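You operate a simulated robot arm through the tools that you are given. There is no shell and no other tool.

You run a simulated robot arm. Do the job below in one go: nothing can be reset, and whatever is moved stays where it is left.

## Task
Draw the paper out to mark 2 and tear it off.
Fine: paper bar down to tear at the perforation, up again after; the clamp stays a little past the mark.

It is judged by the outcome, as a careful person would: the job done as asked, and still so three seconds after it is handed in. It fails if anything else is knocked over, pushed out of place, dropped, spilled or broken.

## Robot
A 6-joint arm with a three-finger gripper, fixed in place. Base frame: the origin is on the floor under the middle of its stand, x ahead of it, y to its left, z up; the work surface is at about z = 0.866. Readings come in m, degrees, newtons and seconds.
It reaches about 1.213 m from its shoulder. Its first joint turns from -166.0 to 166.0 degrees. Payload 4.89 kg.
The TCP is the grasp point between the finger pads, 0.03 m short of the fingertips. In the tool frame z runs along the fingers and y along their closing line. The gripper opens to 0.164 m; its body begins 0.125 m behind the TCP.
Orientation is that of the tool frame in the base frame, as [roll, pitch, yaw] about the fixed x, y, z axes, in that order (R = Rz(yaw) Ry(pitch) Rx(roll)). With the fingers straight down and closing along the base's y, the tool's x points along the base's -x, its y along +y and its z along -z.

## Interface
- The arm moves only by the tool apply_moves. Its argument "motion" is text: rows parted by semicolons, each of 6 numbers parted by spaces: the shift along the tool's x, y, z in units of 25 mm (1.0 is 25 mm), then the turn, a rotation vector about the tool's x, y, z in units of 8 degrees (1.0 is 8 degrees). In form: x y z ax ay az; .... A call has 1 to 20 rows; each row shifts and turns the commanded pose from where the row before left it, along the tool's axes as they then stand. "grip" is the opening, from 0 (shut) to 1 (fully open), set as the call begins (left out, the last holds). A call with a number of a shift or a turn outside -1 to 1 is refused whole. A row lasts 0.2 s, in which the tool goes at most 0.05 m and 8.6 degrees; a call with a longer step from one row to the next is refused whole, and so is a gripper value outside its range. Where a pose cannot be reached the arm comes as near as it can. A force on the tool above 40 N (or 10 N above the force at the start of the call, whichever is more), or a blocked arm, ends the call early, and 0.2 s more pass. The fingers move at their own pace (about 0.108 m/s each) and stop on an object; they squeeze with about 44 N. The grip force told is the motor's: it shows also when the fingers shut on nothing. Time passes only in rows, and 0.2 s behind the last, so rows that do not move let the fingers close. The reply holds the time, the measured pose of the TCP, the force on the tool along the base axes, the opening and the grip force, in the units named above and with some noise, with the torque about the TCP (base axes, N m) and any sound that the robot's microphone picked up.
- Cameras (640 x 400 px; columns grow to the right, rows downward): "scene" is fixed at [0.0487, -0.4998, 1.5981]; the picture's right is [-0.12, -0.99, 0.00], its down [-0.83, 0.10, -0.55] and it looks along [0.54, -0.06, -0.84] (base axes); focal length 349 px, centre (320, 200). "wrist" rides on the gripper at [0.076, -0.002, -0.152] in the tool frame; the picture's right is [0.02, 1.00, 0.00], its down [-0.88, 0.02, -0.47] and it looks along [-0.47, 0.01, 0.88] (tool axes); focal length 247 px, centre (320, 200). There is no depth. A picture from a camera that has moved, and an enlarged one, comes with that camera's place and axes in the base frame and with its lens.
- camera(camera): a new picture of that camera. It takes no simulated time.
- raise_lower(by): moves the trunk up (or, below 0, down) by that many m; the arm rides with it, the base frame stays. It gives what a move gives, with no picture.
- inspect(camera, box): a new picture of the part [left, top, right, bottom] of that camera's present view, enlarged. It takes no simulated time.
- finish_job(): hands the job in; it is judged then, once.

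Nothing tells you positions but the pictures and the camera data. Unless the task says otherwise, let go and move clear before handing in.

The tools are called after "Call:" by a JSON object that holds its "fn" and its "kwargs". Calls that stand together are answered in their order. apply_moves: Moves the arm, as the interface text tells. Its arguments: {"type":"object","properties":{"motion":{"type":"string"},"grip":{"type":"number"}},"required":["motion"]} The other tools are called the same way: raise_lower (by) moves the trunk up or down; camera (camera) takes a picture; inspect (camera, box) takes an enlarged picture of a part of a camera's view; finish_job () hands the job in.

At the start:

```text
t: 0.0
tool_pos: [0.3644, -0.3257, 1.2419]
ee_rot: [-180.0, -0.1, -171.1]
force: [0.0, 0.4, 1.1]
ft_torque: [0.03, 0.02, 0.0]
finger_gap: 0.1641
finger_force: 0.0
trunk travel left (down, up): [-0.175, 0.215]
```

scene: 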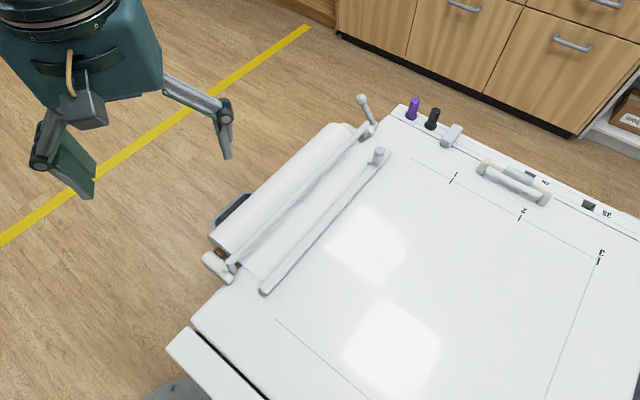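
wrist: 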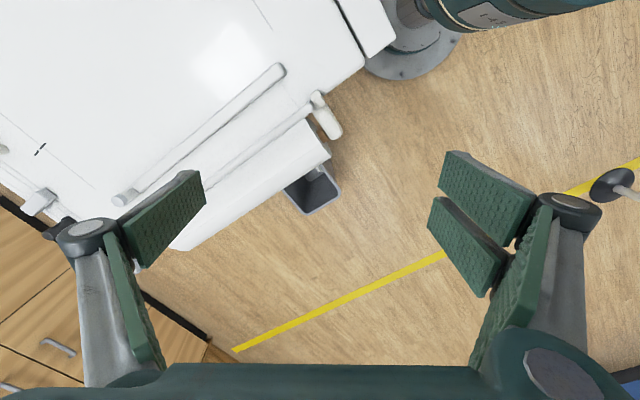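

I see a white table with a paper roll at its left edge, a bar or clamp across the paper, a lever at the far end, and marks 1, 2 and 3 along the far edge. I'll enlarge the pictures before moving anything.

Call:
{"fn": "inspect", "kwargs": {"camera": "scene", "box": [190, 80, 410, 300]}}

Call:
{"fn": "inspect", "kwargs": {"camera": "scene", "box": [340, 80, 640, 280]}}

Call:
{"fn": "inspect", "kwargs": {"camera": "scene", "box": [180, 220, 320, 320]}}

Call:
{"fn": "inspect", "kwargs": {"camera": "wrist", "box": [0, 0, 400, 250]}}

```text
1.82 times, centred on (300, 190) of scene
camera zoom: at [0.0487, -0.4998, 1.5981], right [-0.12, -0.99, 0.0], down [-0.83, 0.1, -0.55], along [0.54, -0.06, -0.84], focal length 634 px, centre (356, 218)
```

zoom: 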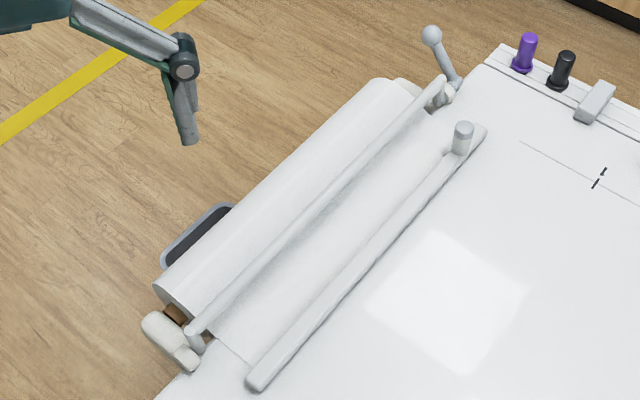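

```text
2.00 times, centred on (490, 180) of scene
camera zoom: at [0.0487, -0.4998, 1.5981], right [-0.12, -0.99, 0.0], down [-0.83, 0.1, -0.55], along [0.54, -0.06, -0.84], focal length 698 px, centre (-20, 240)
```

zoom: 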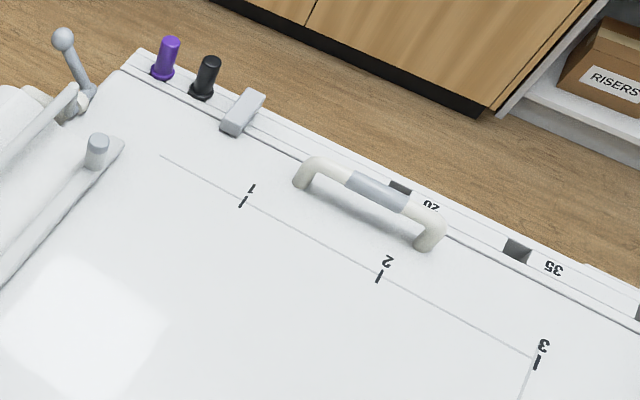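

```text
4.00 times, centred on (250, 270) of scene
camera zoom: at [0.0487, -0.4998, 1.5981], right [-0.12, -0.99, 0.0], down [-0.83, 0.1, -0.55], along [0.54, -0.06, -0.84], focal length 1396 px, centre (600, -80)
```

zoom: 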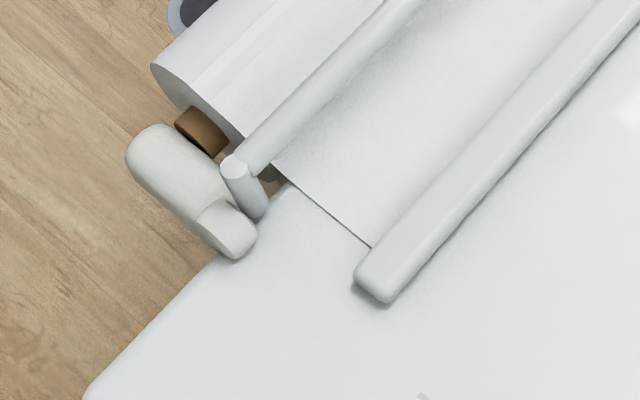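

```text
1.60 times, centred on (200, 125) of wrist
camera zoom: at [0.2882, -0.3391, 1.3933], right [-0.18, 0.98, 0.0], down [0.87, 0.16, 0.47], along [0.47, 0.08, -0.88], focal length 395 px, centre (512, 320)
```

zoom: 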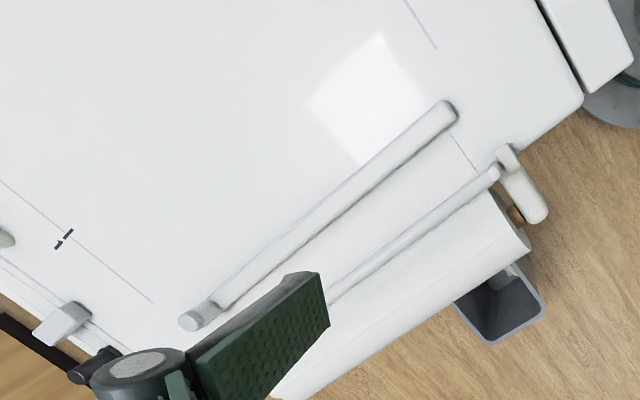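

The marks run along direction (-0.71, -0.71), about 0.18 m apart. The clamp bar and its peg now sit near (0.60, -0.71), and the paper bar and ball lever are just behind them. I'll turn the gripper square to the table while staying high, then move in for a closer look.

Call:
{"fn": "apply_moves", "kwargs": {"motion": "0 0 0 0 0 0.963; 0 0 0 0 0 0.963; 0 0 0 0 0 0.963; 0 0 0 0 0 0.963; 0 0 0 0 0 0.963; 0 0 0 0 0 0.963; 0 0 0 0 0 0.963"}}

```text
t: 1.6
tool_pos: [0.3642, -0.3214, 1.243]
ee_rot: [-179.9, 0.1, 135.4]
force: [0.3, -0.5, 0.3]
ft_torque: [0.02, -0.01, 0.02]
finger_gap: 0.164
finger_force: 0.1
trunk travel left (down, up): [-0.175, 0.215]
```

The gripper is now square to the table, with yaw near 135°. Next I'll move above the lever and peg area, still high, for a close look.

Call:
{"fn": "apply_moves", "kwargs": {"motion": "-0.979 -0.1 0.275 0 0 0; -0.979 -0.1 0.275 0 0 0; -0.979 -0.1 0.275 0 0 0; -0.979 -0.1 0.275 0 0 0; -0.979 -0.1 0.275 0 0 0; -0.979 -0.1 0.275 0 0 0; -0.979 -0.1 0.275 0 0 0; -0.979 -0.1 0.275 0 0 0; -0.979 -0.1 0.275 0 0 0; -0.979 -0.1 0.275 0 0 0; -0.979 -0.1 0.275 0 0 0; -0.979 -0.1 0.275 0 0 0"}}

Call:
{"fn": "camera", "kwargs": {"camera": "wrist"}}

Call:
{"fn": "camera", "kwargs": {"camera": "scene"}}

```text
t: 4.2
tool_pos: [0.5477, -0.555, 1.1599]
ee_rot: [180.0, 0.0, 135.0]
force: [-0.7, 2.0, 0.6]
ft_torque: [-0.13, -0.22, 0.01]
finger_gap: 0.1641
finger_force: 0.1
trunk travel left (down, up): [-0.175, 0.215]
```

```text
taken
camera wrist: at [0.4941, -0.5009, 1.3119], right [0.69, 0.72, 0.0], down [0.64, -0.61, 0.47], along [0.34, -0.33, -0.88], focal length 247 px, centre (320, 200)
```

wrist: 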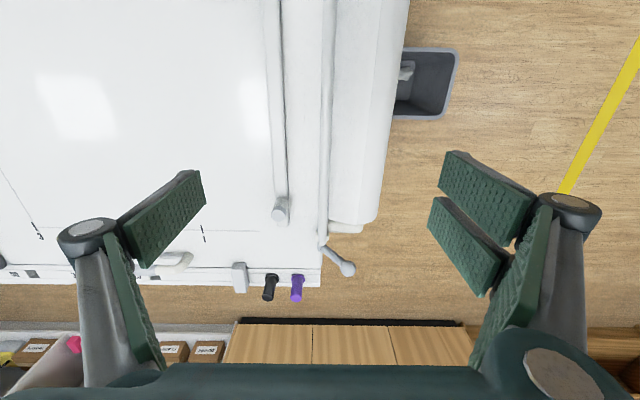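

```text
taken
```

scene: 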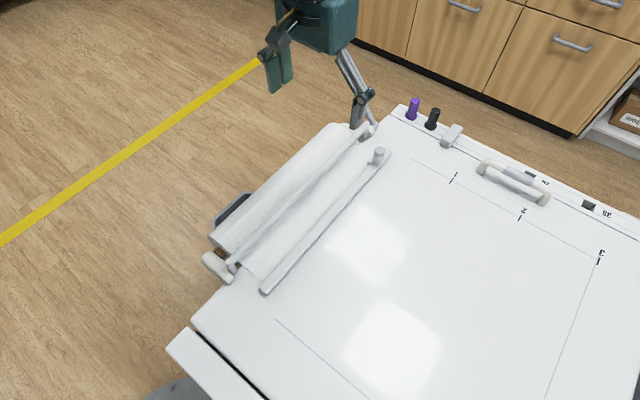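

I can now see the peg on the clamp bar, the paper bar and the ball lever at the far end. I'll enlarge them to see how the lever works and where the perforation is.

Call:
{"fn": "inspect", "kwargs": {"camera": "wrist", "box": [220, 150, 400, 310]}}

Call:
{"fn": "inspect", "kwargs": {"camera": "wrist", "box": [240, 0, 420, 140]}}

Call:
{"fn": "inspect", "kwargs": {"camera": "scene", "box": [320, 90, 480, 190]}}

```text
2.50 times, centred on (310, 230) of wrist
camera zoom: at [0.4941, -0.5009, 1.3119], right [0.69, 0.72, 0.0], down [0.64, -0.61, 0.47], along [0.34, -0.33, -0.88], focal length 617 px, centre (345, 125)
```

zoom: 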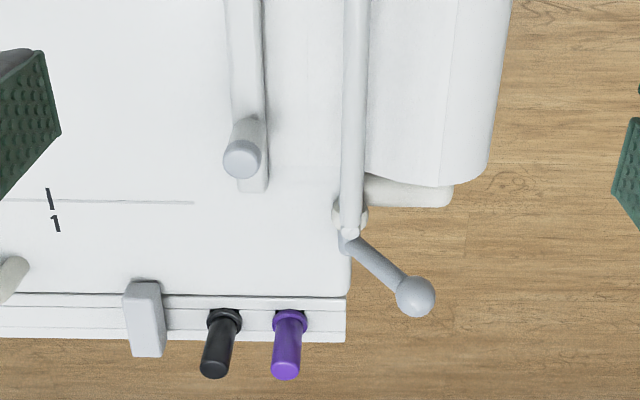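

```text
2.86 times, centred on (330, 70) of wrist
camera zoom: at [0.4941, -0.5009, 1.3119], right [0.69, 0.72, 0.0], down [0.64, -0.61, 0.47], along [0.34, -0.33, -0.88], focal length 706 px, centre (291, 571)
```

zoom: 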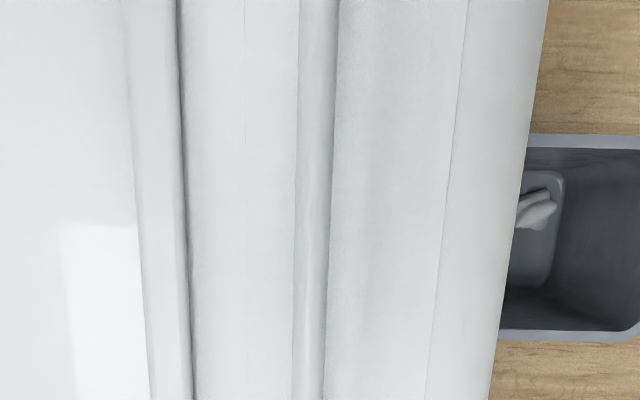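

```text
4.00 times, centred on (400, 140) of scene
camera zoom: at [0.0487, -0.4998, 1.5981], right [-0.12, -0.99, 0.0], down [-0.83, 0.1, -0.55], along [0.54, -0.06, -0.84], focal length 1396 px, centre (0, 440)
```

zoom: 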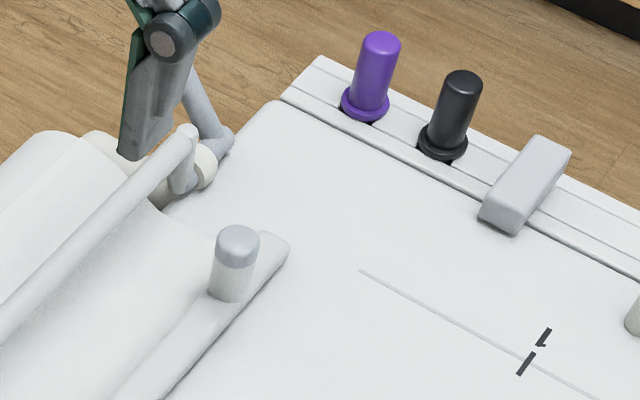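

The bar rod is up at about z 0.93. Its lever is pivoted at (0.73, -0.73, 0.90), and the ball is at (0.78, -0.70, 0.95), leaning back. The clamp peg is at (0.608, -0.713) with its top near z 0.93. I'll partly close the fingers and go above the peg.

Call:
{"fn": "apply_moves", "kwargs": {"motion": "-0.772 -0.345 0.65 0 0 0; -0.772 -0.345 0.65 0 0 0; -0.772 -0.345 0.65 0 0 0; -0.772 -0.345 0.65 0 0 0; -0.772 -0.345 0.65 0 0 0; -0.772 -0.345 0.65 0 0 0; -0.772 -0.345 0.65 0 0 0; -0.772 -0.345 0.65 0 0 0; 0 0 0 0 0 0", "grip": 0.38}}

Call:
{"fn": "camera", "kwargs": {"camera": "wrist"}}

Call:
{"fn": "inspect", "kwargs": {"camera": "scene", "box": [300, 60, 480, 180]}}

```text
t: 6.2
tool_pos: [0.6123, -0.7128, 1.0287]
ee_rot: [-179.9, 0.0, 135.0]
force: [0.0, -0.3, 0.7]
ft_torque: [0.05, 0.03, 0.01]
finger_gap: 0.062
finger_force: 0.1
trunk travel left (down, up): [-0.175, 0.215]
```

```text
taken
camera wrist: at [0.5568, -0.6605, 1.1801], right [0.69, 0.72, 0.0], down [0.64, -0.61, 0.47], along [0.34, -0.33, -0.88], focal length 247 px, centre (320, 200)
```

wrist: 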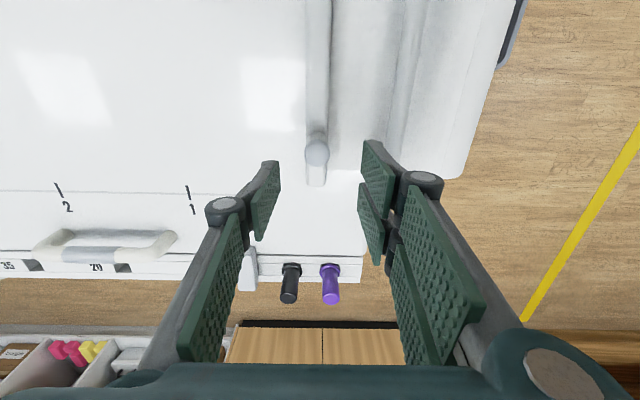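

```text
3.33 times, centred on (390, 120) of scene
camera zoom: at [0.0487, -0.4998, 1.5981], right [-0.12, -0.99, 0.0], down [-0.83, 0.1, -0.55], along [0.54, -0.06, -0.84], focal length 1163 px, centre (87, 467)
```

zoom: 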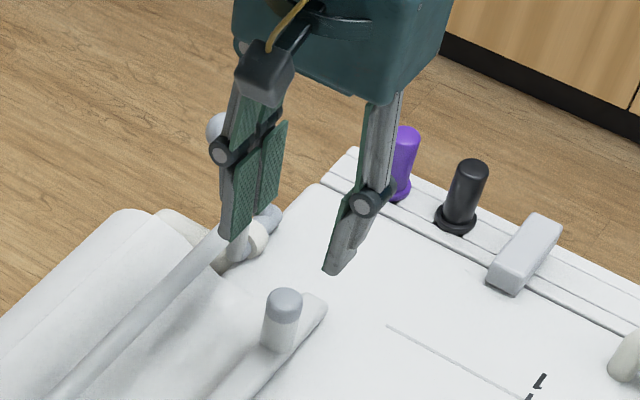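

Call:
{"fn": "inspect", "kwargs": {"camera": "wrist", "box": [240, 100, 440, 225]}}

```text
3.20 times, centred on (340, 162) of wrist
camera zoom: at [0.5568, -0.6605, 1.1801], right [0.69, 0.72, 0.0], down [0.64, -0.61, 0.47], along [0.34, -0.33, -0.88], focal length 790 px, centre (256, 320)
```

zoom: 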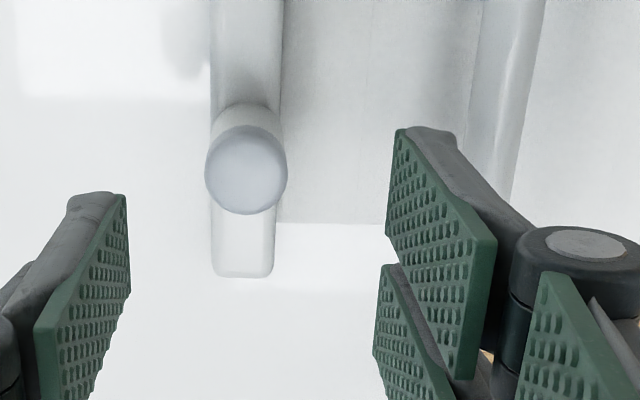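

The peg centre refines to about s = 0.075 along the table, and the fingers straddle it with room to the bar behind. I'll shift 4 mm and lower partway, then check.

Call:
{"fn": "apply_moves", "kwargs": {"motion": "0 -0.16 0 0 0 0; 0 0 0.6 0 0 0; 0 0 0.6 0 0 0; 0 0 0.6 0 0 0; 0 0 0.6 0 0 0; 0 0 0 0 0 0"}}

Call:
{"fn": "inspect", "kwargs": {"camera": "wrist", "box": [220, 80, 440, 240]}}

Call:
{"fn": "inspect", "kwargs": {"camera": "scene", "box": [320, 80, 460, 180]}}

```text
t: 7.6
tool_pos: [0.6089, -0.7148, 0.9686]
ee_rot: [-180.0, 0.0, 135.0]
force: [-1.0, 0.1, -0.1]
ft_torque: [0.02, 0.01, 0.0]
finger_gap: 0.0625
finger_force: 0.1
trunk travel left (down, up): [-0.175, 0.215]
```

```text
2.50 times, centred on (330, 160) of wrist
camera zoom: at [0.5541, -0.6629, 1.12], right [0.69, 0.72, 0.0], down [0.64, -0.61, 0.47], along [0.34, -0.33, -0.88], focal length 617 px, centre (295, 300)
```

zoom: 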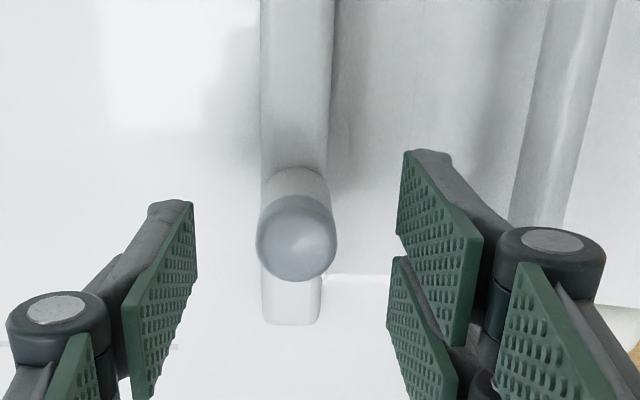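

```text
4.00 times, centred on (390, 130) of scene
camera zoom: at [0.0487, -0.4998, 1.5981], right [-0.12, -0.99, 0.0], down [-0.83, 0.1, -0.55], along [0.54, -0.06, -0.84], focal length 1396 px, centre (40, 480)
```

zoom: 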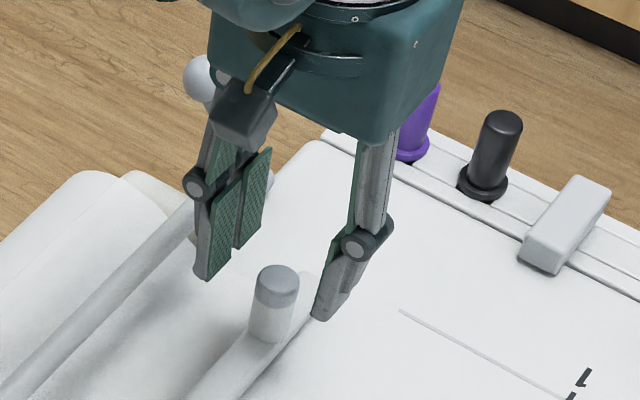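

The peg is centred between the fingers and the two rear fingers clear the bar. I'll go down to grasp height, with the TCP near z 0.922.

Call:
{"fn": "apply_moves", "kwargs": {"motion": "-0.08 0 0.5 0 0 0; 0 0 0.5 0 0 0; 0 0 0.5 0 0 0; 0 0 0.34 0 0 0; 0 0 0 0 0 0"}}

Call:
{"fn": "inspect", "kwargs": {"camera": "wrist", "box": [220, 80, 440, 240]}}

Call:
{"fn": "inspect", "kwargs": {"camera": "scene", "box": [320, 80, 460, 180]}}

```text
t: 8.8
tool_pos: [0.6089, -0.7158, 0.923]
ee_rot: [180.0, 0.0, 135.0]
force: [-0.5, 0.3, 0.1]
ft_torque: [-0.01, 0.0, -0.01]
finger_gap: 0.0622
finger_force: 0.2
trunk travel left (down, up): [-0.175, 0.215]
```

```text
2.50 times, centred on (330, 160) of wrist
camera zoom: at [0.5551, -0.6632, 1.0745], right [0.69, 0.72, 0.0], down [0.64, -0.61, 0.47], along [0.34, -0.33, -0.88], focal length 617 px, centre (295, 300)
```

zoom: 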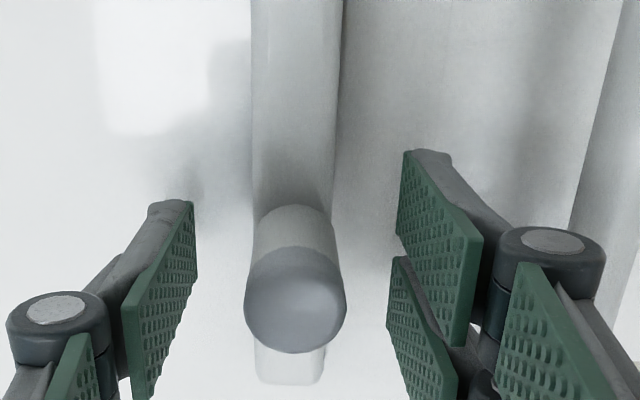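

```text
4.00 times, centred on (390, 130) of scene
camera zoom: at [0.0487, -0.4998, 1.5981], right [-0.12, -0.99, 0.0], down [-0.83, 0.1, -0.55], along [0.54, -0.06, -0.84], focal length 1396 px, centre (40, 480)
```

zoom: 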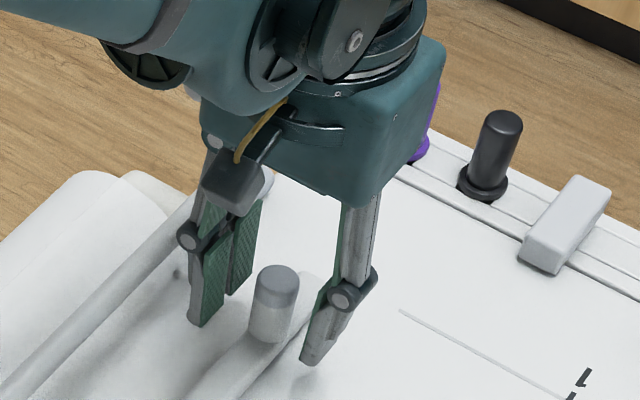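

The fingers are around the peg, with no contact so far. I'll close on it.

Call:
{"fn": "apply_moves", "kwargs": {"motion": "0 0 0 0 0 0; 0 0 0 0 0 0; 0 0 0 0 0 0; 0 0 0 0 0 0", "grip": 0.08}}

Call:
{"fn": "inspect", "kwargs": {"camera": "wrist", "box": [220, 80, 440, 240]}}

Call:
{"fn": "inspect", "kwargs": {"camera": "scene", "box": [200, 80, 460, 300]}}

```text
t: 9.8
tool_pos: [0.6095, -0.7145, 0.9222]
ee_rot: [-179.9, -0.1, 134.9]
force: [-2.7, -1.5, -3.4]
ft_torque: [-0.08, 0.04, -0.11]
finger_gap: 0.0248
finger_force: 44.3
trunk travel left (down, up): [-0.175, 0.215]
```

```text
2.50 times, centred on (330, 160) of wrist
camera zoom: at [0.555, -0.6634, 1.0745], right [0.69, 0.72, 0.0], down [0.64, -0.61, 0.47], along [0.34, -0.33, -0.88], focal length 617 px, centre (295, 300)
```

zoom: 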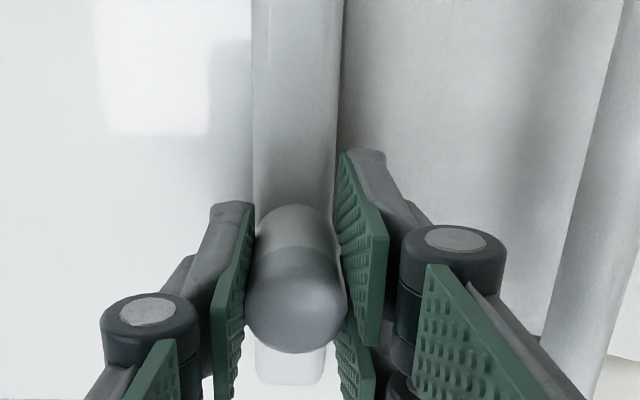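

```text
1.82 times, centred on (330, 190) of scene
camera zoom: at [0.0487, -0.4998, 1.5981], right [-0.12, -0.99, 0.0], down [-0.83, 0.1, -0.55], along [0.54, -0.06, -0.84], focal length 634 px, centre (302, 218)
```

zoom: 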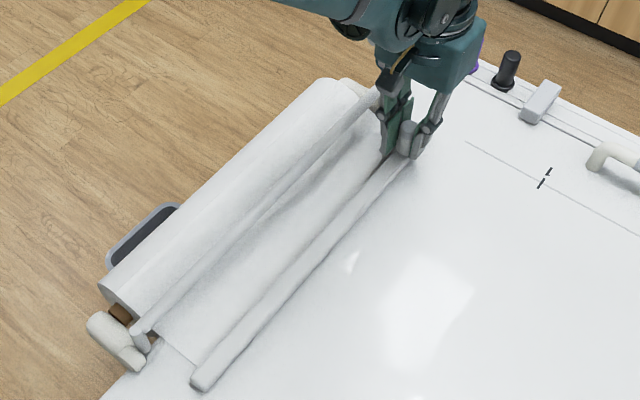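

The peg is held firmly (gap 25 mm, 44 N). I'll draw the clamp smoothly along the marks, halfway first.

Call:
{"fn": "apply_moves", "kwargs": {"motion": "0 -0.15 0 0 0 0; 0 -0.3 0 0 0 0; 0 -0.4 0 0 0 0; 0 -0.4 0 0 0 0; 0 -0.4 0 0 0 0; 0 -0.4 0 0 0 0; 0 -0.4 0 0 0 0; 0 -0.4 0 0 0 0; 0 -0.3 0 0 0 0; 0 -0.15 0 0 0 0"}}

Call:
{"fn": "camera", "kwargs": {"camera": "scene"}}

Call:
{"fn": "camera", "kwargs": {"camera": "wrist"}}

```text
t: 12.0
tool_pos: [0.5502, -0.7748, 0.924]
ee_rot: [179.9, 0.1, 134.9]
force: [2.4, -2.5, -1.7]
ft_torque: [-0.23, -0.29, -0.05]
finger_gap: 0.0248
finger_force: 44.8
trunk travel left (down, up): [-0.175, 0.215]
```

```text
taken
```

scene: 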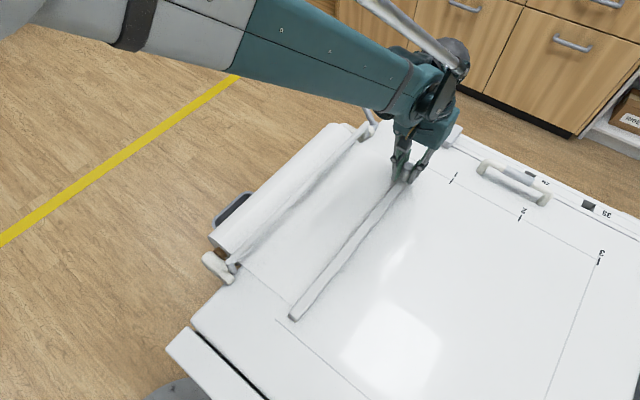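

```text
taken
camera wrist: at [0.4955, -0.7231, 1.0752], right [0.69, 0.72, 0.0], down [0.64, -0.61, 0.47], along [0.34, -0.33, -0.88], focal length 247 px, centre (320, 200)
```

wrist: 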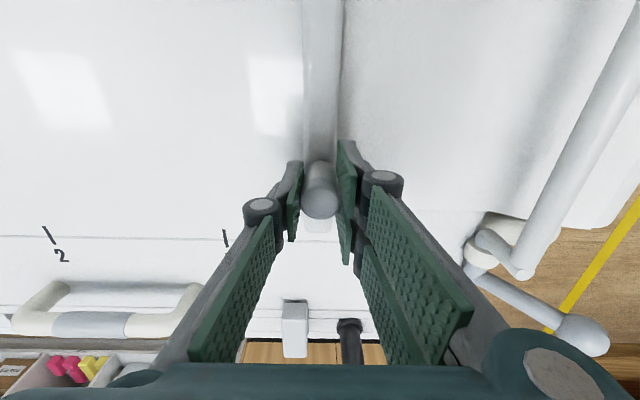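

The clamp slides squarely with little drag and the paper follows. I'll continue towards mark 2 and stop a little short to line up.

Call:
{"fn": "apply_moves", "kwargs": {"motion": "0 -0.2 0 0 0 0; 0 -0.4 0 0 0 0; 0 -0.55 0 0 0 0; 0 -0.6 0 0 0 0; 0 -0.6 0 0 0 0; 0 -0.6 0 0 0 0; 0 -0.6 0 0 0 0; 0 -0.6 0 0 0 0; 0 -0.6 0 0 0 0; 0 -0.6 0 0 0 0; 0 -0.6 0 0 0 0; 0 -0.6 0 0 0 0; 0 -0.6 0 0 0 0; 0 -0.6 0 0 0 0; 0 -0.6 0 0 0 0; 0 -0.6 0 0 0 0; 0 -0.5 0 0 0 0; 0 -0.35 0 0 0 0; 0 -0.2 0 0 0 0; 0 0 0 0 0 0"}}

Call:
{"fn": "camera", "kwargs": {"camera": "scene"}}

Call:
{"fn": "camera", "kwargs": {"camera": "wrist"}}

```text
t: 14.0
tool_pos: [0.4672, -0.8599, 0.9241]
ee_rot: [-179.9, 0.2, 135.0]
force: [0.5, 2.2, 10.1]
ft_torque: [-0.59, -0.2, -0.3]
finger_gap: 0.0247
finger_force: 44.7
trunk travel left (down, up): [-0.175, 0.215]
stopped in row 10: the force on the tool passed its limit at 42 N (the readings are from after the stop); the commanded pose is now the measured one
```

```text
taken
```

scene: 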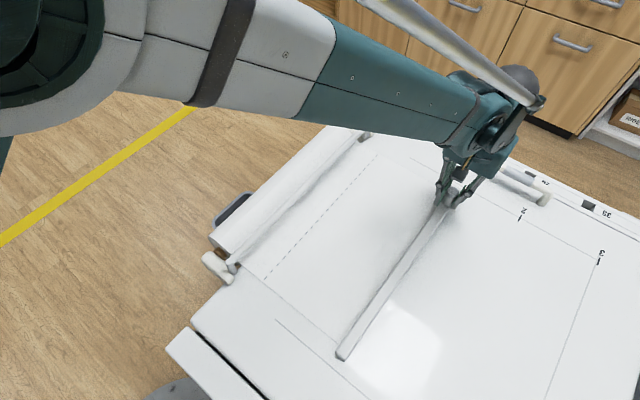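

```text
taken
camera wrist: at [0.412, -0.8062, 1.075], right [0.69, 0.72, 0.0], down [0.64, -0.61, 0.47], along [0.34, -0.33, -0.88], focal length 247 px, centre (320, 200)
```

wrist: 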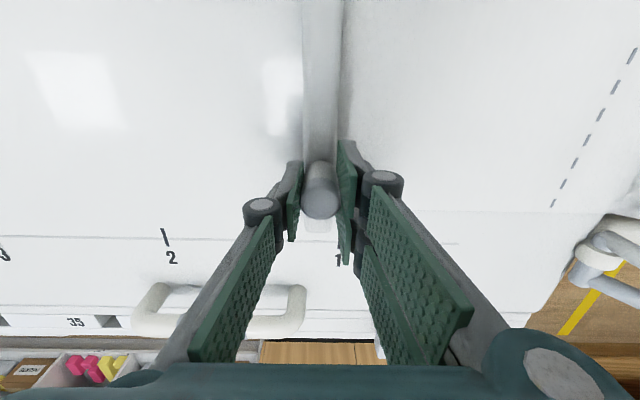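

The move stopped at 42 N about 0.16 m short of mark 2. A dashed perforation has come out from under the bar. I'll check the forces at rest and look for anything touching.

Call:
{"fn": "apply_moves", "kwargs": {"motion": "0 0 0 0 0 0; 0 0 0 0 0 0"}}

Call:
{"fn": "inspect", "kwargs": {"camera": "scene", "box": [400, 80, 600, 260]}}

Call:
{"fn": "inspect", "kwargs": {"camera": "wrist", "box": [240, 120, 440, 280]}}

Call:
{"fn": "inspect", "kwargs": {"camera": "scene", "box": [200, 110, 420, 300]}}

```text
t: 14.6
tool_pos: [0.4665, -0.8591, 0.9239]
ee_rot: [180.0, 0.1, 135.0]
force: [0.7, -3.1, 16.0]
ft_torque: [-0.01, 0.02, -0.05]
finger_gap: 0.0248
finger_force: 45.4
trunk travel left (down, up): [-0.175, 0.215]
```

```text
2.22 times, centred on (500, 170) of scene
camera zoom: at [0.0487, -0.4998, 1.5981], right [-0.12, -0.99, 0.0], down [-0.83, 0.1, -0.55], along [0.54, -0.06, -0.84], focal length 775 px, centre (-80, 267)
```

zoom: 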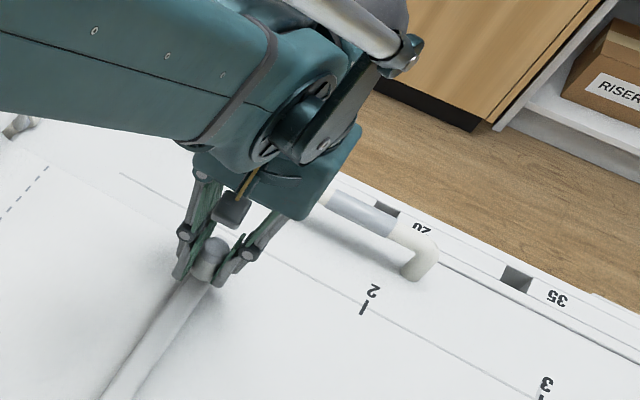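

```text
2.50 times, centred on (340, 200) of wrist
camera zoom: at [0.4116, -0.8065, 1.0749], right [0.69, 0.72, 0.0], down [0.64, -0.61, 0.47], along [0.34, -0.33, -0.88], focal length 617 px, centre (270, 200)
```

zoom: 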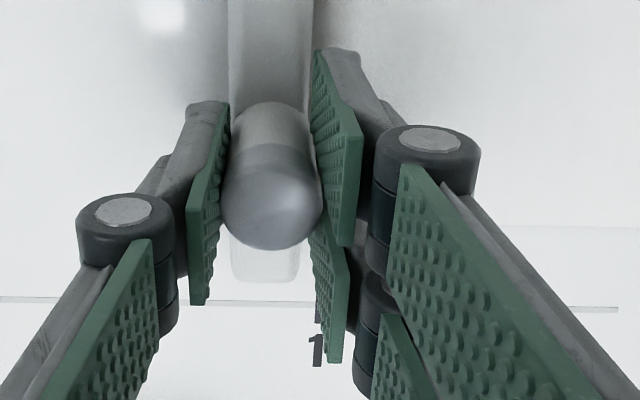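

```text
2.11 times, centred on (310, 205) of scene
camera zoom: at [0.0487, -0.4998, 1.5981], right [-0.12, -0.99, 0.0], down [-0.83, 0.1, -0.55], along [0.54, -0.06, -0.84], focal length 735 px, centre (341, 190)
```

zoom: 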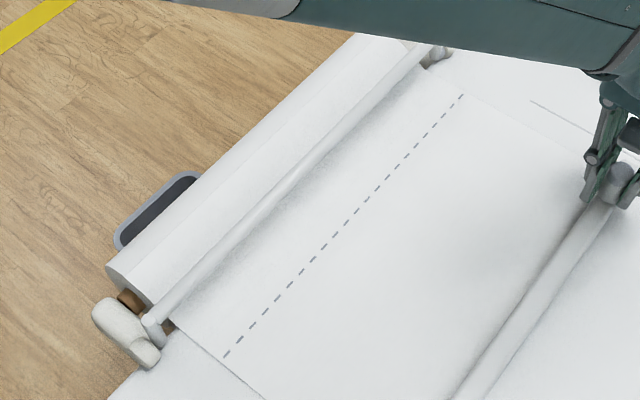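

The steady 16 N upward on the tool suggests I'm pressing the clamp down slightly. I'll ease up a millimetre or so to relieve it before going on.

Call:
{"fn": "apply_moves", "kwargs": {"motion": "0 0 -0.04 0 0 0; 0 0 0 0 0 0"}}

```text
t: 15.2
tool_pos: [0.4662, -0.859, 0.9227]
ee_rot: [180.0, 0.2, 135.0]
force: [-0.9, -1.3, 0.6]
ft_torque: [-0.56, -0.31, -0.06]
finger_gap: 0.0248
finger_force: 44.9
trunk travel left (down, up): [-0.175, 0.215]
```

Relieved: vertical force is back to about zero. I'll continue the draw in shorter, gentler stretches, watching the force.

Call:
{"fn": "apply_moves", "kwargs": {"motion": "0 -0.15 0 0 0 0; 0 -0.25 0 0 0 0; 0 -0.3 0 0 0 0; 0 -0.3 0 0 0 0; 0 -0.3 0 0 0 0; 0 -0.3 0 0 0 0; 0 -0.25 0 0 0 0; 0 -0.15 0 0 0 0; 0 0 0 0 0 0"}}

```text
t: 17.2
tool_pos: [0.4317, -0.895, 0.9239]
ee_rot: [180.0, 0.1, 134.9]
force: [-2.4, 2.6, 3.8]
ft_torque: [0.61, 0.43, -0.02]
finger_gap: 0.0247
finger_force: 44.9
trunk travel left (down, up): [-0.175, 0.215]
```

Call:
{"fn": "apply_moves", "kwargs": {"motion": "0 -0.15 -0.01 0 0 0; 0 -0.25 0 0 0 0; 0 -0.3 0 0 0 0; 0 -0.3 0 0 0 0; 0 -0.3 0 0 0 0; 0 -0.3 0 0 0 0; 0 -0.25 0 0 0 0; 0 -0.15 0 0 0 0; 0 0 0 0 0 0"}}

Call:
{"fn": "camera", "kwargs": {"camera": "scene"}}

Call:
{"fn": "camera", "kwargs": {"camera": "wrist"}}

```text
t: 19.2
tool_pos: [0.3971, -0.9306, 0.9236]
ee_rot: [180.0, 0.0, 135.1]
force: [-1.7, -0.4, -15.0]
ft_torque: [-0.18, -0.12, -0.09]
finger_gap: 0.0249
finger_force: 44.9
trunk travel left (down, up): [-0.175, 0.215]
```

```text
taken
```

scene: 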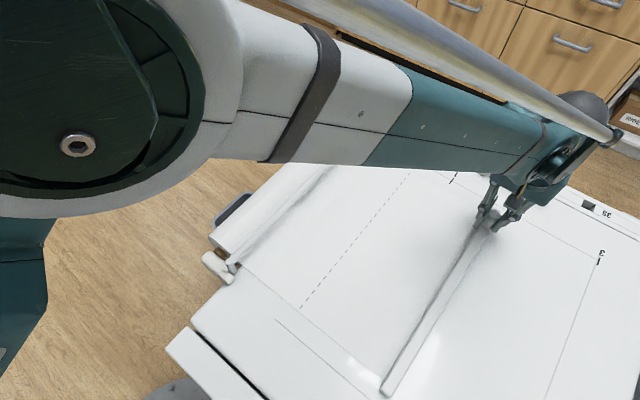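

```text
taken
camera wrist: at [0.3411, -0.8778, 1.0751], right [0.69, 0.72, 0.0], down [0.64, -0.61, 0.47], along [0.34, -0.33, -0.88], focal length 247 px, centre (320, 200)
```

wrist: 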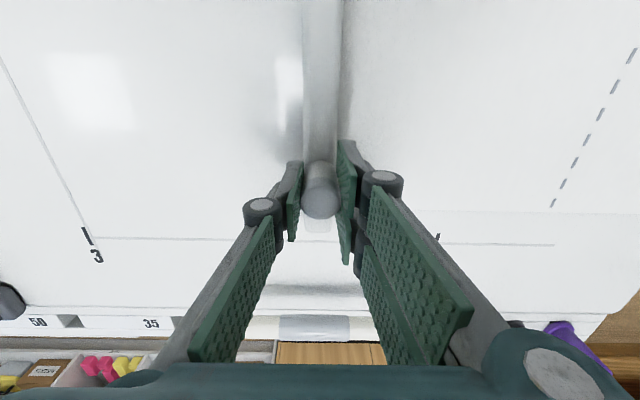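

Now 15 N the other way: I'm lifting the clamp slightly. I'll lower about 1 mm, then cover the last 57 mm or so to mark 2.

Call:
{"fn": "apply_moves", "kwargs": {"motion": "0 0 0.04 0 0 0; 0 0 0 0 0 0"}}

```text
t: 19.8
tool_pos: [0.3973, -0.9292, 0.9227]
ee_rot: [-180.0, 0.2, 135.0]
force: [-2.8, 2.9, -2.9]
ft_torque: [0.69, 0.6, -0.08]
finger_gap: 0.0247
finger_force: 45.1
trunk travel left (down, up): [-0.175, 0.215]
```

Call:
{"fn": "apply_moves", "kwargs": {"motion": "0 -0.15 0 0 0 0; 0 -0.25 0 0 0 0; 0 -0.3 0 0 0 0; 0 -0.3 0 0 0 0; 0 -0.3 0 0 0 0; 0 -0.25 0 0 0 0; 0 -0.15 0 0 0 0; 0 0 0 0 0 0"}}

Call:
{"fn": "camera", "kwargs": {"camera": "scene"}}

Call:
{"fn": "inspect", "kwargs": {"camera": "scene", "box": [440, 160, 620, 280]}}

```text
t: 21.6
tool_pos: [0.3662, -0.9592, 0.923]
ee_rot: [179.9, 0.0, 135.0]
force: [11.9, -11.8, 12.8]
ft_torque: [-0.5, -0.44, -0.03]
finger_gap: 0.0247
finger_force: 45.2
trunk travel left (down, up): [-0.175, 0.215]
```

```text
taken
```

scene: 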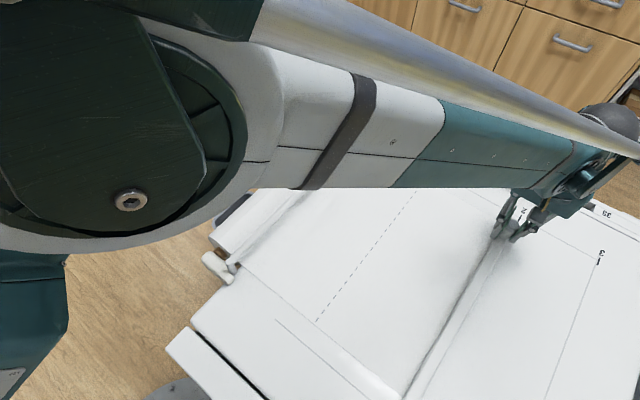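

```text
3.33 times, centred on (530, 220) of scene
camera zoom: at [0.0487, -0.4998, 1.5981], right [-0.12, -0.99, 0.0], down [-0.83, 0.1, -0.55], along [0.54, -0.06, -0.84], focal length 1163 px, centre (-380, 133)
```

zoom: 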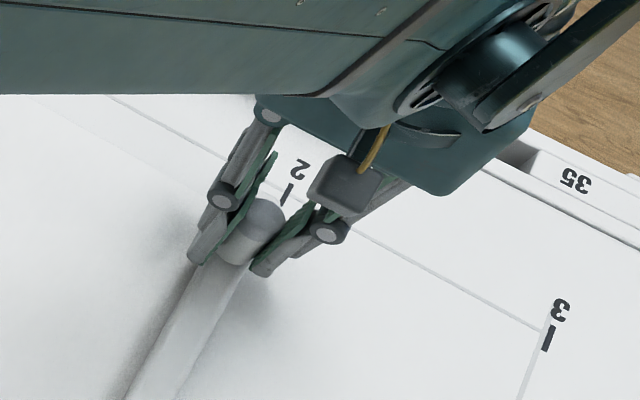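

About 16 mm remain to mark 2 (tick at s = 0.435, clamp at 0.419). The forces show a slight sideways and vertical bind, so I'll relieve that and then finish the draw.

Call:
{"fn": "apply_moves", "kwargs": {"motion": "-0.04 0 -0.03 0 0 0; 0 0 0 0 0 0; 0 0 0 0 0 0"}}

```text
t: 22.4
tool_pos: [0.3648, -0.9618, 0.9239]
ee_rot: [-180.0, 0.0, 135.0]
force: [-0.7, 2.3, -7.6]
ft_torque: [0.0, 0.03, -0.09]
finger_gap: 0.025
finger_force: 45.0
trunk travel left (down, up): [-0.175, 0.215]
```

Call:
{"fn": "apply_moves", "kwargs": {"motion": "0 -0.15 0.015 0 0 0; 0 -0.2 0 0 0 0; 0 -0.15 0 0 0 0; 0 -0.1 0 0 0 0; 0 0 0 0 0 0; 0 0 0 0 0 0"}}

Call:
{"fn": "inspect", "kwargs": {"camera": "scene", "box": [440, 160, 620, 280]}}

Call:
{"fn": "camera", "kwargs": {"camera": "wrist"}}

```text
t: 23.8
tool_pos: [0.3554, -0.9713, 0.9237]
ee_rot: [180.0, 0.1, 135.0]
force: [0.1, 0.9, 6.2]
ft_torque: [0.18, 0.04, -0.1]
finger_gap: 0.0249
finger_force: 44.9
trunk travel left (down, up): [-0.175, 0.215]
```

```text
3.33 times, centred on (530, 220) of scene
camera zoom: at [0.0487, -0.4998, 1.5981], right [-0.12, -0.99, 0.0], down [-0.83, 0.1, -0.55], along [0.54, -0.06, -0.84], focal length 1163 px, centre (-380, 133)
```

zoom: 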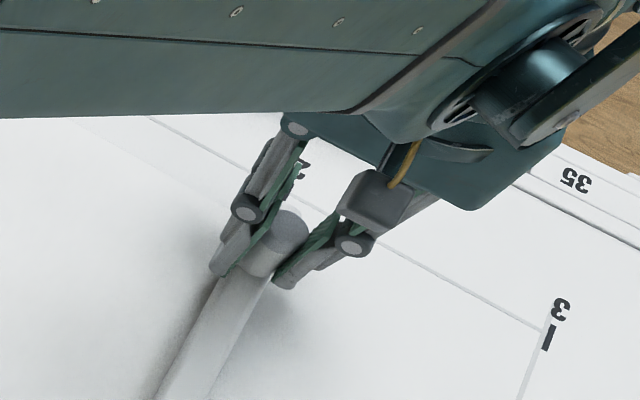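

```text
taken
camera wrist: at [0.3009, -0.9186, 1.0749], right [0.69, 0.72, 0.0], down [0.64, -0.61, 0.47], along [0.34, -0.33, -0.88], focal length 247 px, centre (320, 200)
```

wrist: 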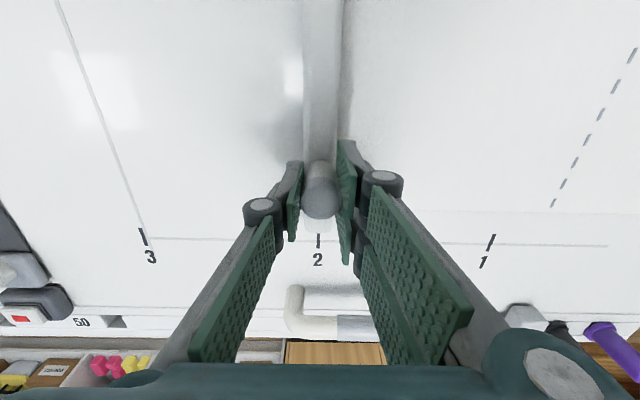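

Mark 2 now lines up with the clamp in the wrist view. I'll check it closely.

Call:
{"fn": "inspect", "kwargs": {"camera": "wrist", "box": [270, 160, 370, 280]}}

```text
3.33 times, centred on (320, 220) of wrist
camera zoom: at [0.3009, -0.9186, 1.0749], right [0.69, 0.72, 0.0], down [0.64, -0.61, 0.47], along [0.34, -0.33, -0.88], focal length 823 px, centre (320, 133)
```

zoom: 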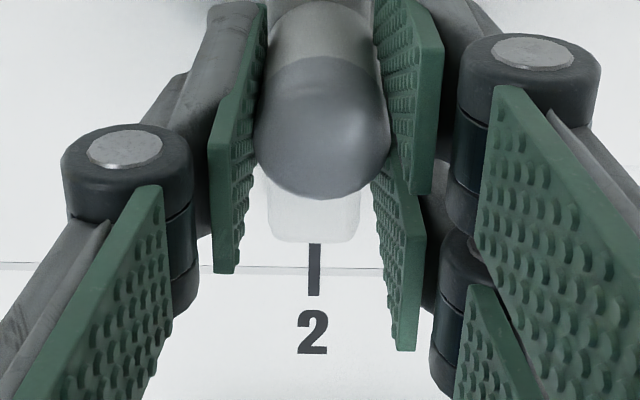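

The clamp is centred on mark 2. I'll let go, rise clear, and head back toward the bar lever.

Call:
{"fn": "apply_moves", "kwargs": {"motion": "0 0 0 0 0 0; 0 0 0 0 0 0; 0 0 0 0 0 0; 0 0 -0.3 0 0 0; 0 0 -0.7 0 0 0; 0 0 -1 0 0 0; 0 0 -1 0 0 0; 0 0 -1 0 0 0; 0 0 -1 0 0 0; 0 0 -0.6 0 0 0; 0 0 0 0 0 0", "grip": 0.4}}

Call:
{"fn": "camera", "kwargs": {"camera": "wrist"}}

Call:
{"fn": "camera", "kwargs": {"camera": "scene"}}

```text
t: 26.2
tool_pos: [0.3559, -0.9707, 1.0648]
ee_rot: [-180.0, 0.1, 134.9]
force: [-0.9, 0.2, 0.0]
ft_torque: [-0.04, -0.02, -0.01]
finger_gap: 0.0659
finger_force: 0.0
trunk travel left (down, up): [-0.175, 0.215]
```

```text
taken
camera wrist: at [0.3006, -0.9181, 1.2159], right [0.69, 0.72, 0.0], down [0.64, -0.61, 0.47], along [0.34, -0.33, -0.88], focal length 247 px, centre (320, 200)
```

wrist: 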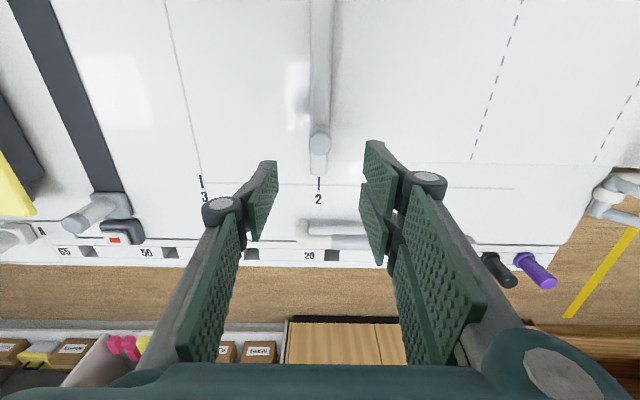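

```text
taken
```

scene: 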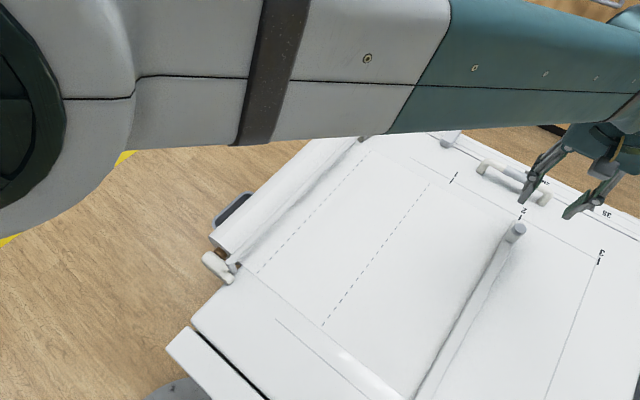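

The clamp stayed on mark 2, and the second perforation now sits just in front of the paper bar at s = 0.03. Next I'll go over to the lever, staying high.

Call:
{"fn": "apply_moves", "kwargs": {"motion": "0 0.4 0 0 0 0; 0 0.7 0 0 0 0; -0.1 1 0 0 0 0; -0.1 1 0 0 0 0; -0.1 1 0 0 0 0; -0.1 1 0 0 0 0; -0.1 1 0 0 0 0; -0.1 1 0 0 0 0; -0.1 1 0 0 0 0; -0.1 1 0 0 0 0; -0.1 1 0 0 0 0; -0.1 1 0 0 0 0; -0.1 1 0 0 0 0; -0.1 1 0 0 0 0; -0.1 1 0 0 0 0; -0.1 1 0 0 0 0; -0.1 1 0 0 0 0; 0 0.7 0 0 0 0; 0 0.4 0 0 0 0; 0 0 0 0 0 0", "grip": 0.0}}

Call:
{"fn": "camera", "kwargs": {"camera": "wrist"}}

Call:
{"fn": "inspect", "kwargs": {"camera": "scene", "box": [300, 70, 460, 190]}}

```text
t: 30.4
tool_pos: [0.6858, -0.6929, 1.0643]
ee_rot: [180.0, 0.1, 135.0]
force: [0.6, 0.7, -0.2]
ft_torque: [0.03, 0.0, 0.03]
finger_gap: 0.0001
finger_force: 44.2
trunk travel left (down, up): [-0.175, 0.215]
```

```text
taken
camera wrist: at [0.6315, -0.6405, 1.2153], right [0.69, 0.72, 0.0], down [0.64, -0.61, 0.47], along [0.34, -0.33, -0.88], focal length 247 px, centre (320, 200)
```

wrist: 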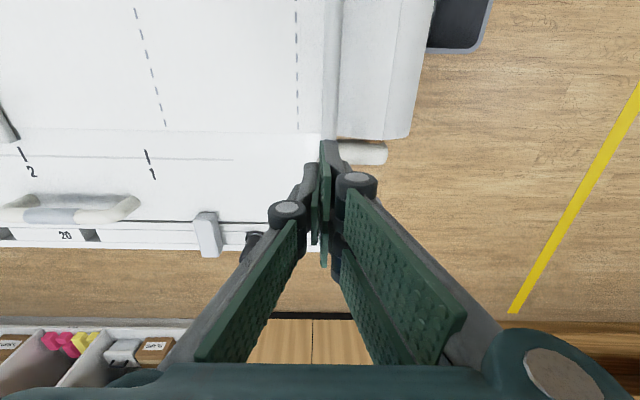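

```text
3.33 times, centred on (380, 130) of scene
camera zoom: at [0.0487, -0.4998, 1.5981], right [-0.12, -0.99, 0.0], down [-0.83, 0.1, -0.55], along [0.54, -0.06, -0.84], focal length 1163 px, centre (120, 433)
```

zoom: 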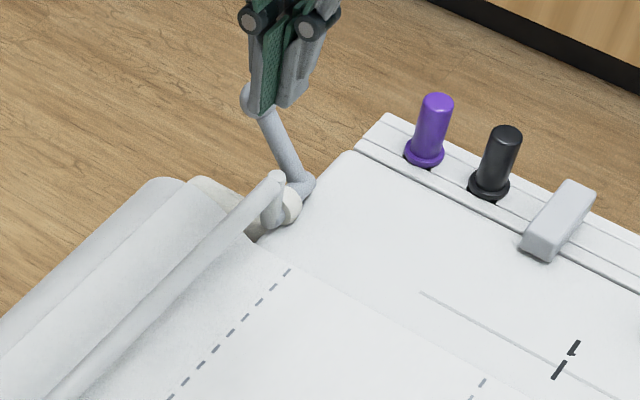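

Call:
{"fn": "inspect", "kwargs": {"camera": "scene", "box": [335, 80, 405, 150]}}

Call:
{"fn": "inspect", "kwargs": {"camera": "scene", "box": [195, 240, 265, 290]}}

```text
5.71 times, centred on (370, 115) of scene
camera zoom: at [0.0487, -0.4998, 1.5981], right [-0.12, -0.99, 0.0], down [-0.83, 0.1, -0.55], along [0.54, -0.06, -0.84], focal length 1994 px, centre (34, 686)
```

zoom: 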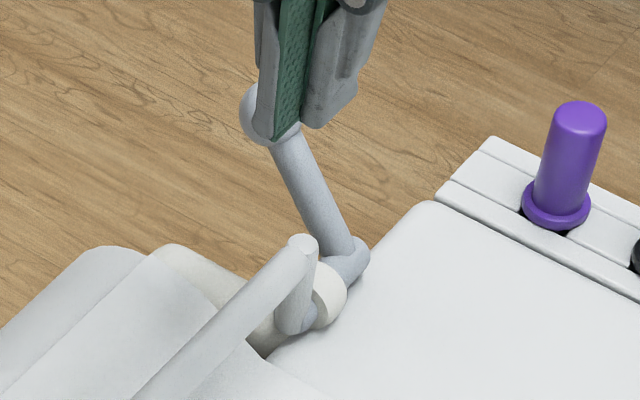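

```text
8.00 times, centred on (230, 265) of scene
camera zoom: at [0.0487, -0.4998, 1.5981], right [-0.12, -0.99, 0.0], down [-0.83, 0.1, -0.55], along [0.54, -0.06, -0.84], focal length 2792 px, centre (1040, -320)
```

zoom: 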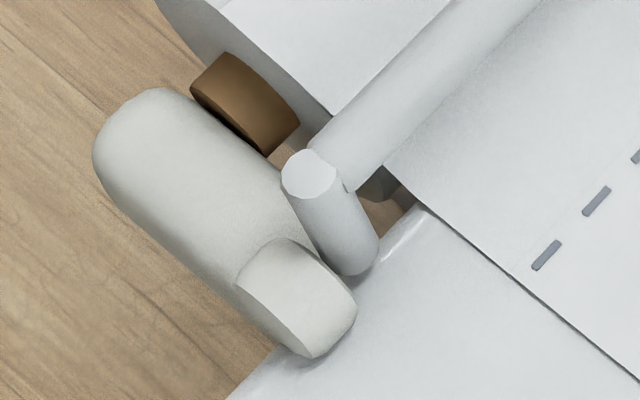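

The pivot axis is at about s = 0, z = 0.885, and the rod stands straight above it. The lever (87 mm) leans back, so swinging it forward over the table should lay the bar on the perforation. I'll take the closed fingers behind the ball, off the table end, still high.

Call:
{"fn": "apply_moves", "kwargs": {"motion": "-0.467 0.8 0 0 0 0; -0.467 0.8 0 0 0 0; -0.467 0.8 0 0 0 0; -0.467 0.8 0 0 0 0; -0.467 0.8 0 0 0 0; -0.467 0.8 0 0 0 0; 0 0 0 0 0 0"}}

Call:
{"fn": "camera", "kwargs": {"camera": "wrist"}}

Call:
{"fn": "inspect", "kwargs": {"camera": "scene", "box": [300, 60, 440, 160]}}

```text
t: 32.0
tool_pos: [0.8215, -0.658, 1.0639]
ee_rot: [-179.9, 0.1, 135.0]
force: [-0.2, -0.2, -0.1]
ft_torque: [-0.02, 0.05, 0.01]
finger_gap: 0.0001
finger_force: 43.8
trunk travel left (down, up): [-0.175, 0.215]
```

```text
taken
camera wrist: at [0.7663, -0.6056, 1.215], right [0.69, 0.72, 0.0], down [0.64, -0.61, 0.47], along [0.34, -0.33, -0.88], focal length 247 px, centre (320, 200)
```

wrist: 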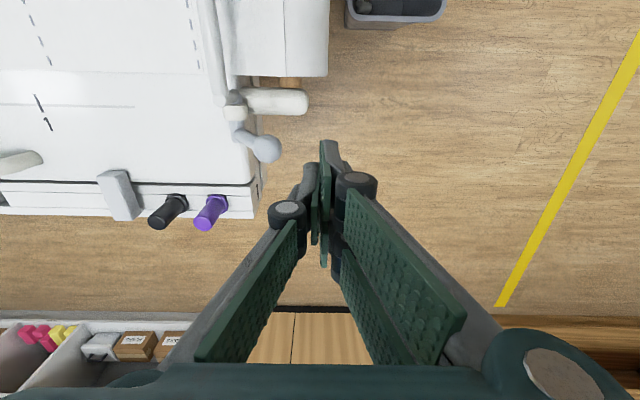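

```text
4.00 times, centred on (370, 110) of scene
camera zoom: at [0.0487, -0.4998, 1.5981], right [-0.12, -0.99, 0.0], down [-0.83, 0.1, -0.55], along [0.54, -0.06, -0.84], focal length 1396 px, centre (120, 560)
```

zoom: 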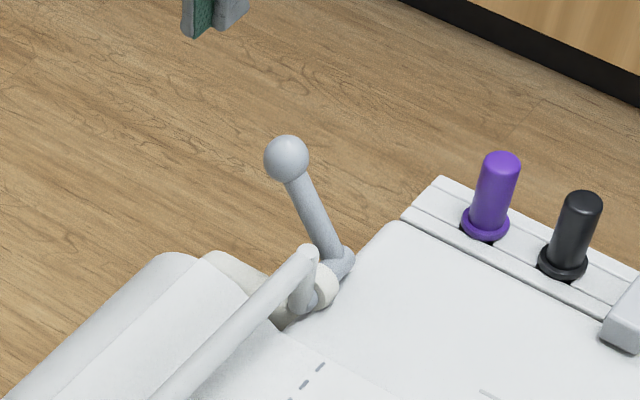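

The ball is confirmed at about (0.780, -0.698, 0.953), and the fingers are behind it with 57 mm between. Nothing is below, so I'll go down to ball height.

Call:
{"fn": "apply_moves", "kwargs": {"motion": "0 0 0.72 0 0 0; 0 0 0.72 0 0 0; 0 0 0.72 0 0 0; 0 0 0.72 0 0 0; 0 0 0.72 0 0 0; 0 0 0.72 0 0 0; 0 0 0 0 0 0"}}

Call:
{"fn": "camera", "kwargs": {"camera": "wrist"}}

Call:
{"fn": "inspect", "kwargs": {"camera": "scene", "box": [300, 60, 440, 160]}}

```text
t: 33.6
tool_pos: [0.821, -0.6589, 0.9566]
ee_rot: [-179.9, 0.2, 135.0]
force: [0.5, -0.1, 0.0]
ft_torque: [0.0, -0.02, 0.0]
finger_gap: 0.0
finger_force: 44.0
trunk travel left (down, up): [-0.175, 0.215]
```

```text
taken
camera wrist: at [0.7666, -0.6061, 1.1075], right [0.69, 0.72, 0.0], down [0.64, -0.61, 0.47], along [0.34, -0.33, -0.88], focal length 247 px, centre (320, 200)
```

wrist: 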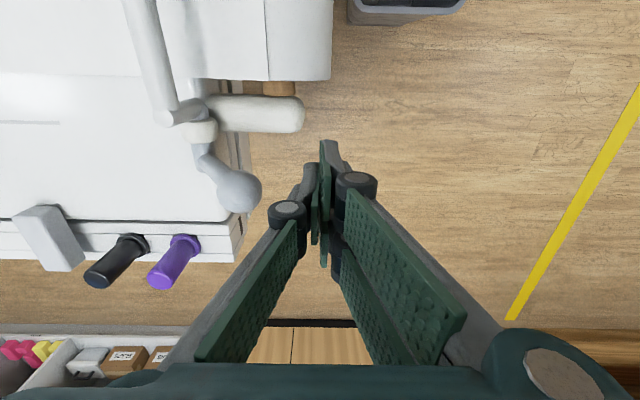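

```text
4.00 times, centred on (370, 110) of scene
camera zoom: at [0.0487, -0.4998, 1.5981], right [-0.12, -0.99, 0.0], down [-0.83, 0.1, -0.55], along [0.54, -0.06, -0.84], focal length 1396 px, centre (120, 560)
```

zoom: 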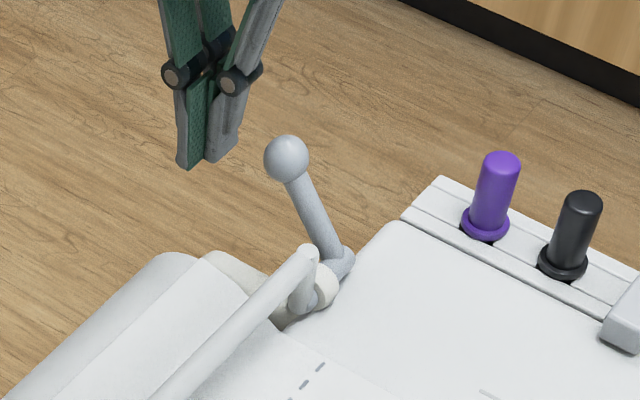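

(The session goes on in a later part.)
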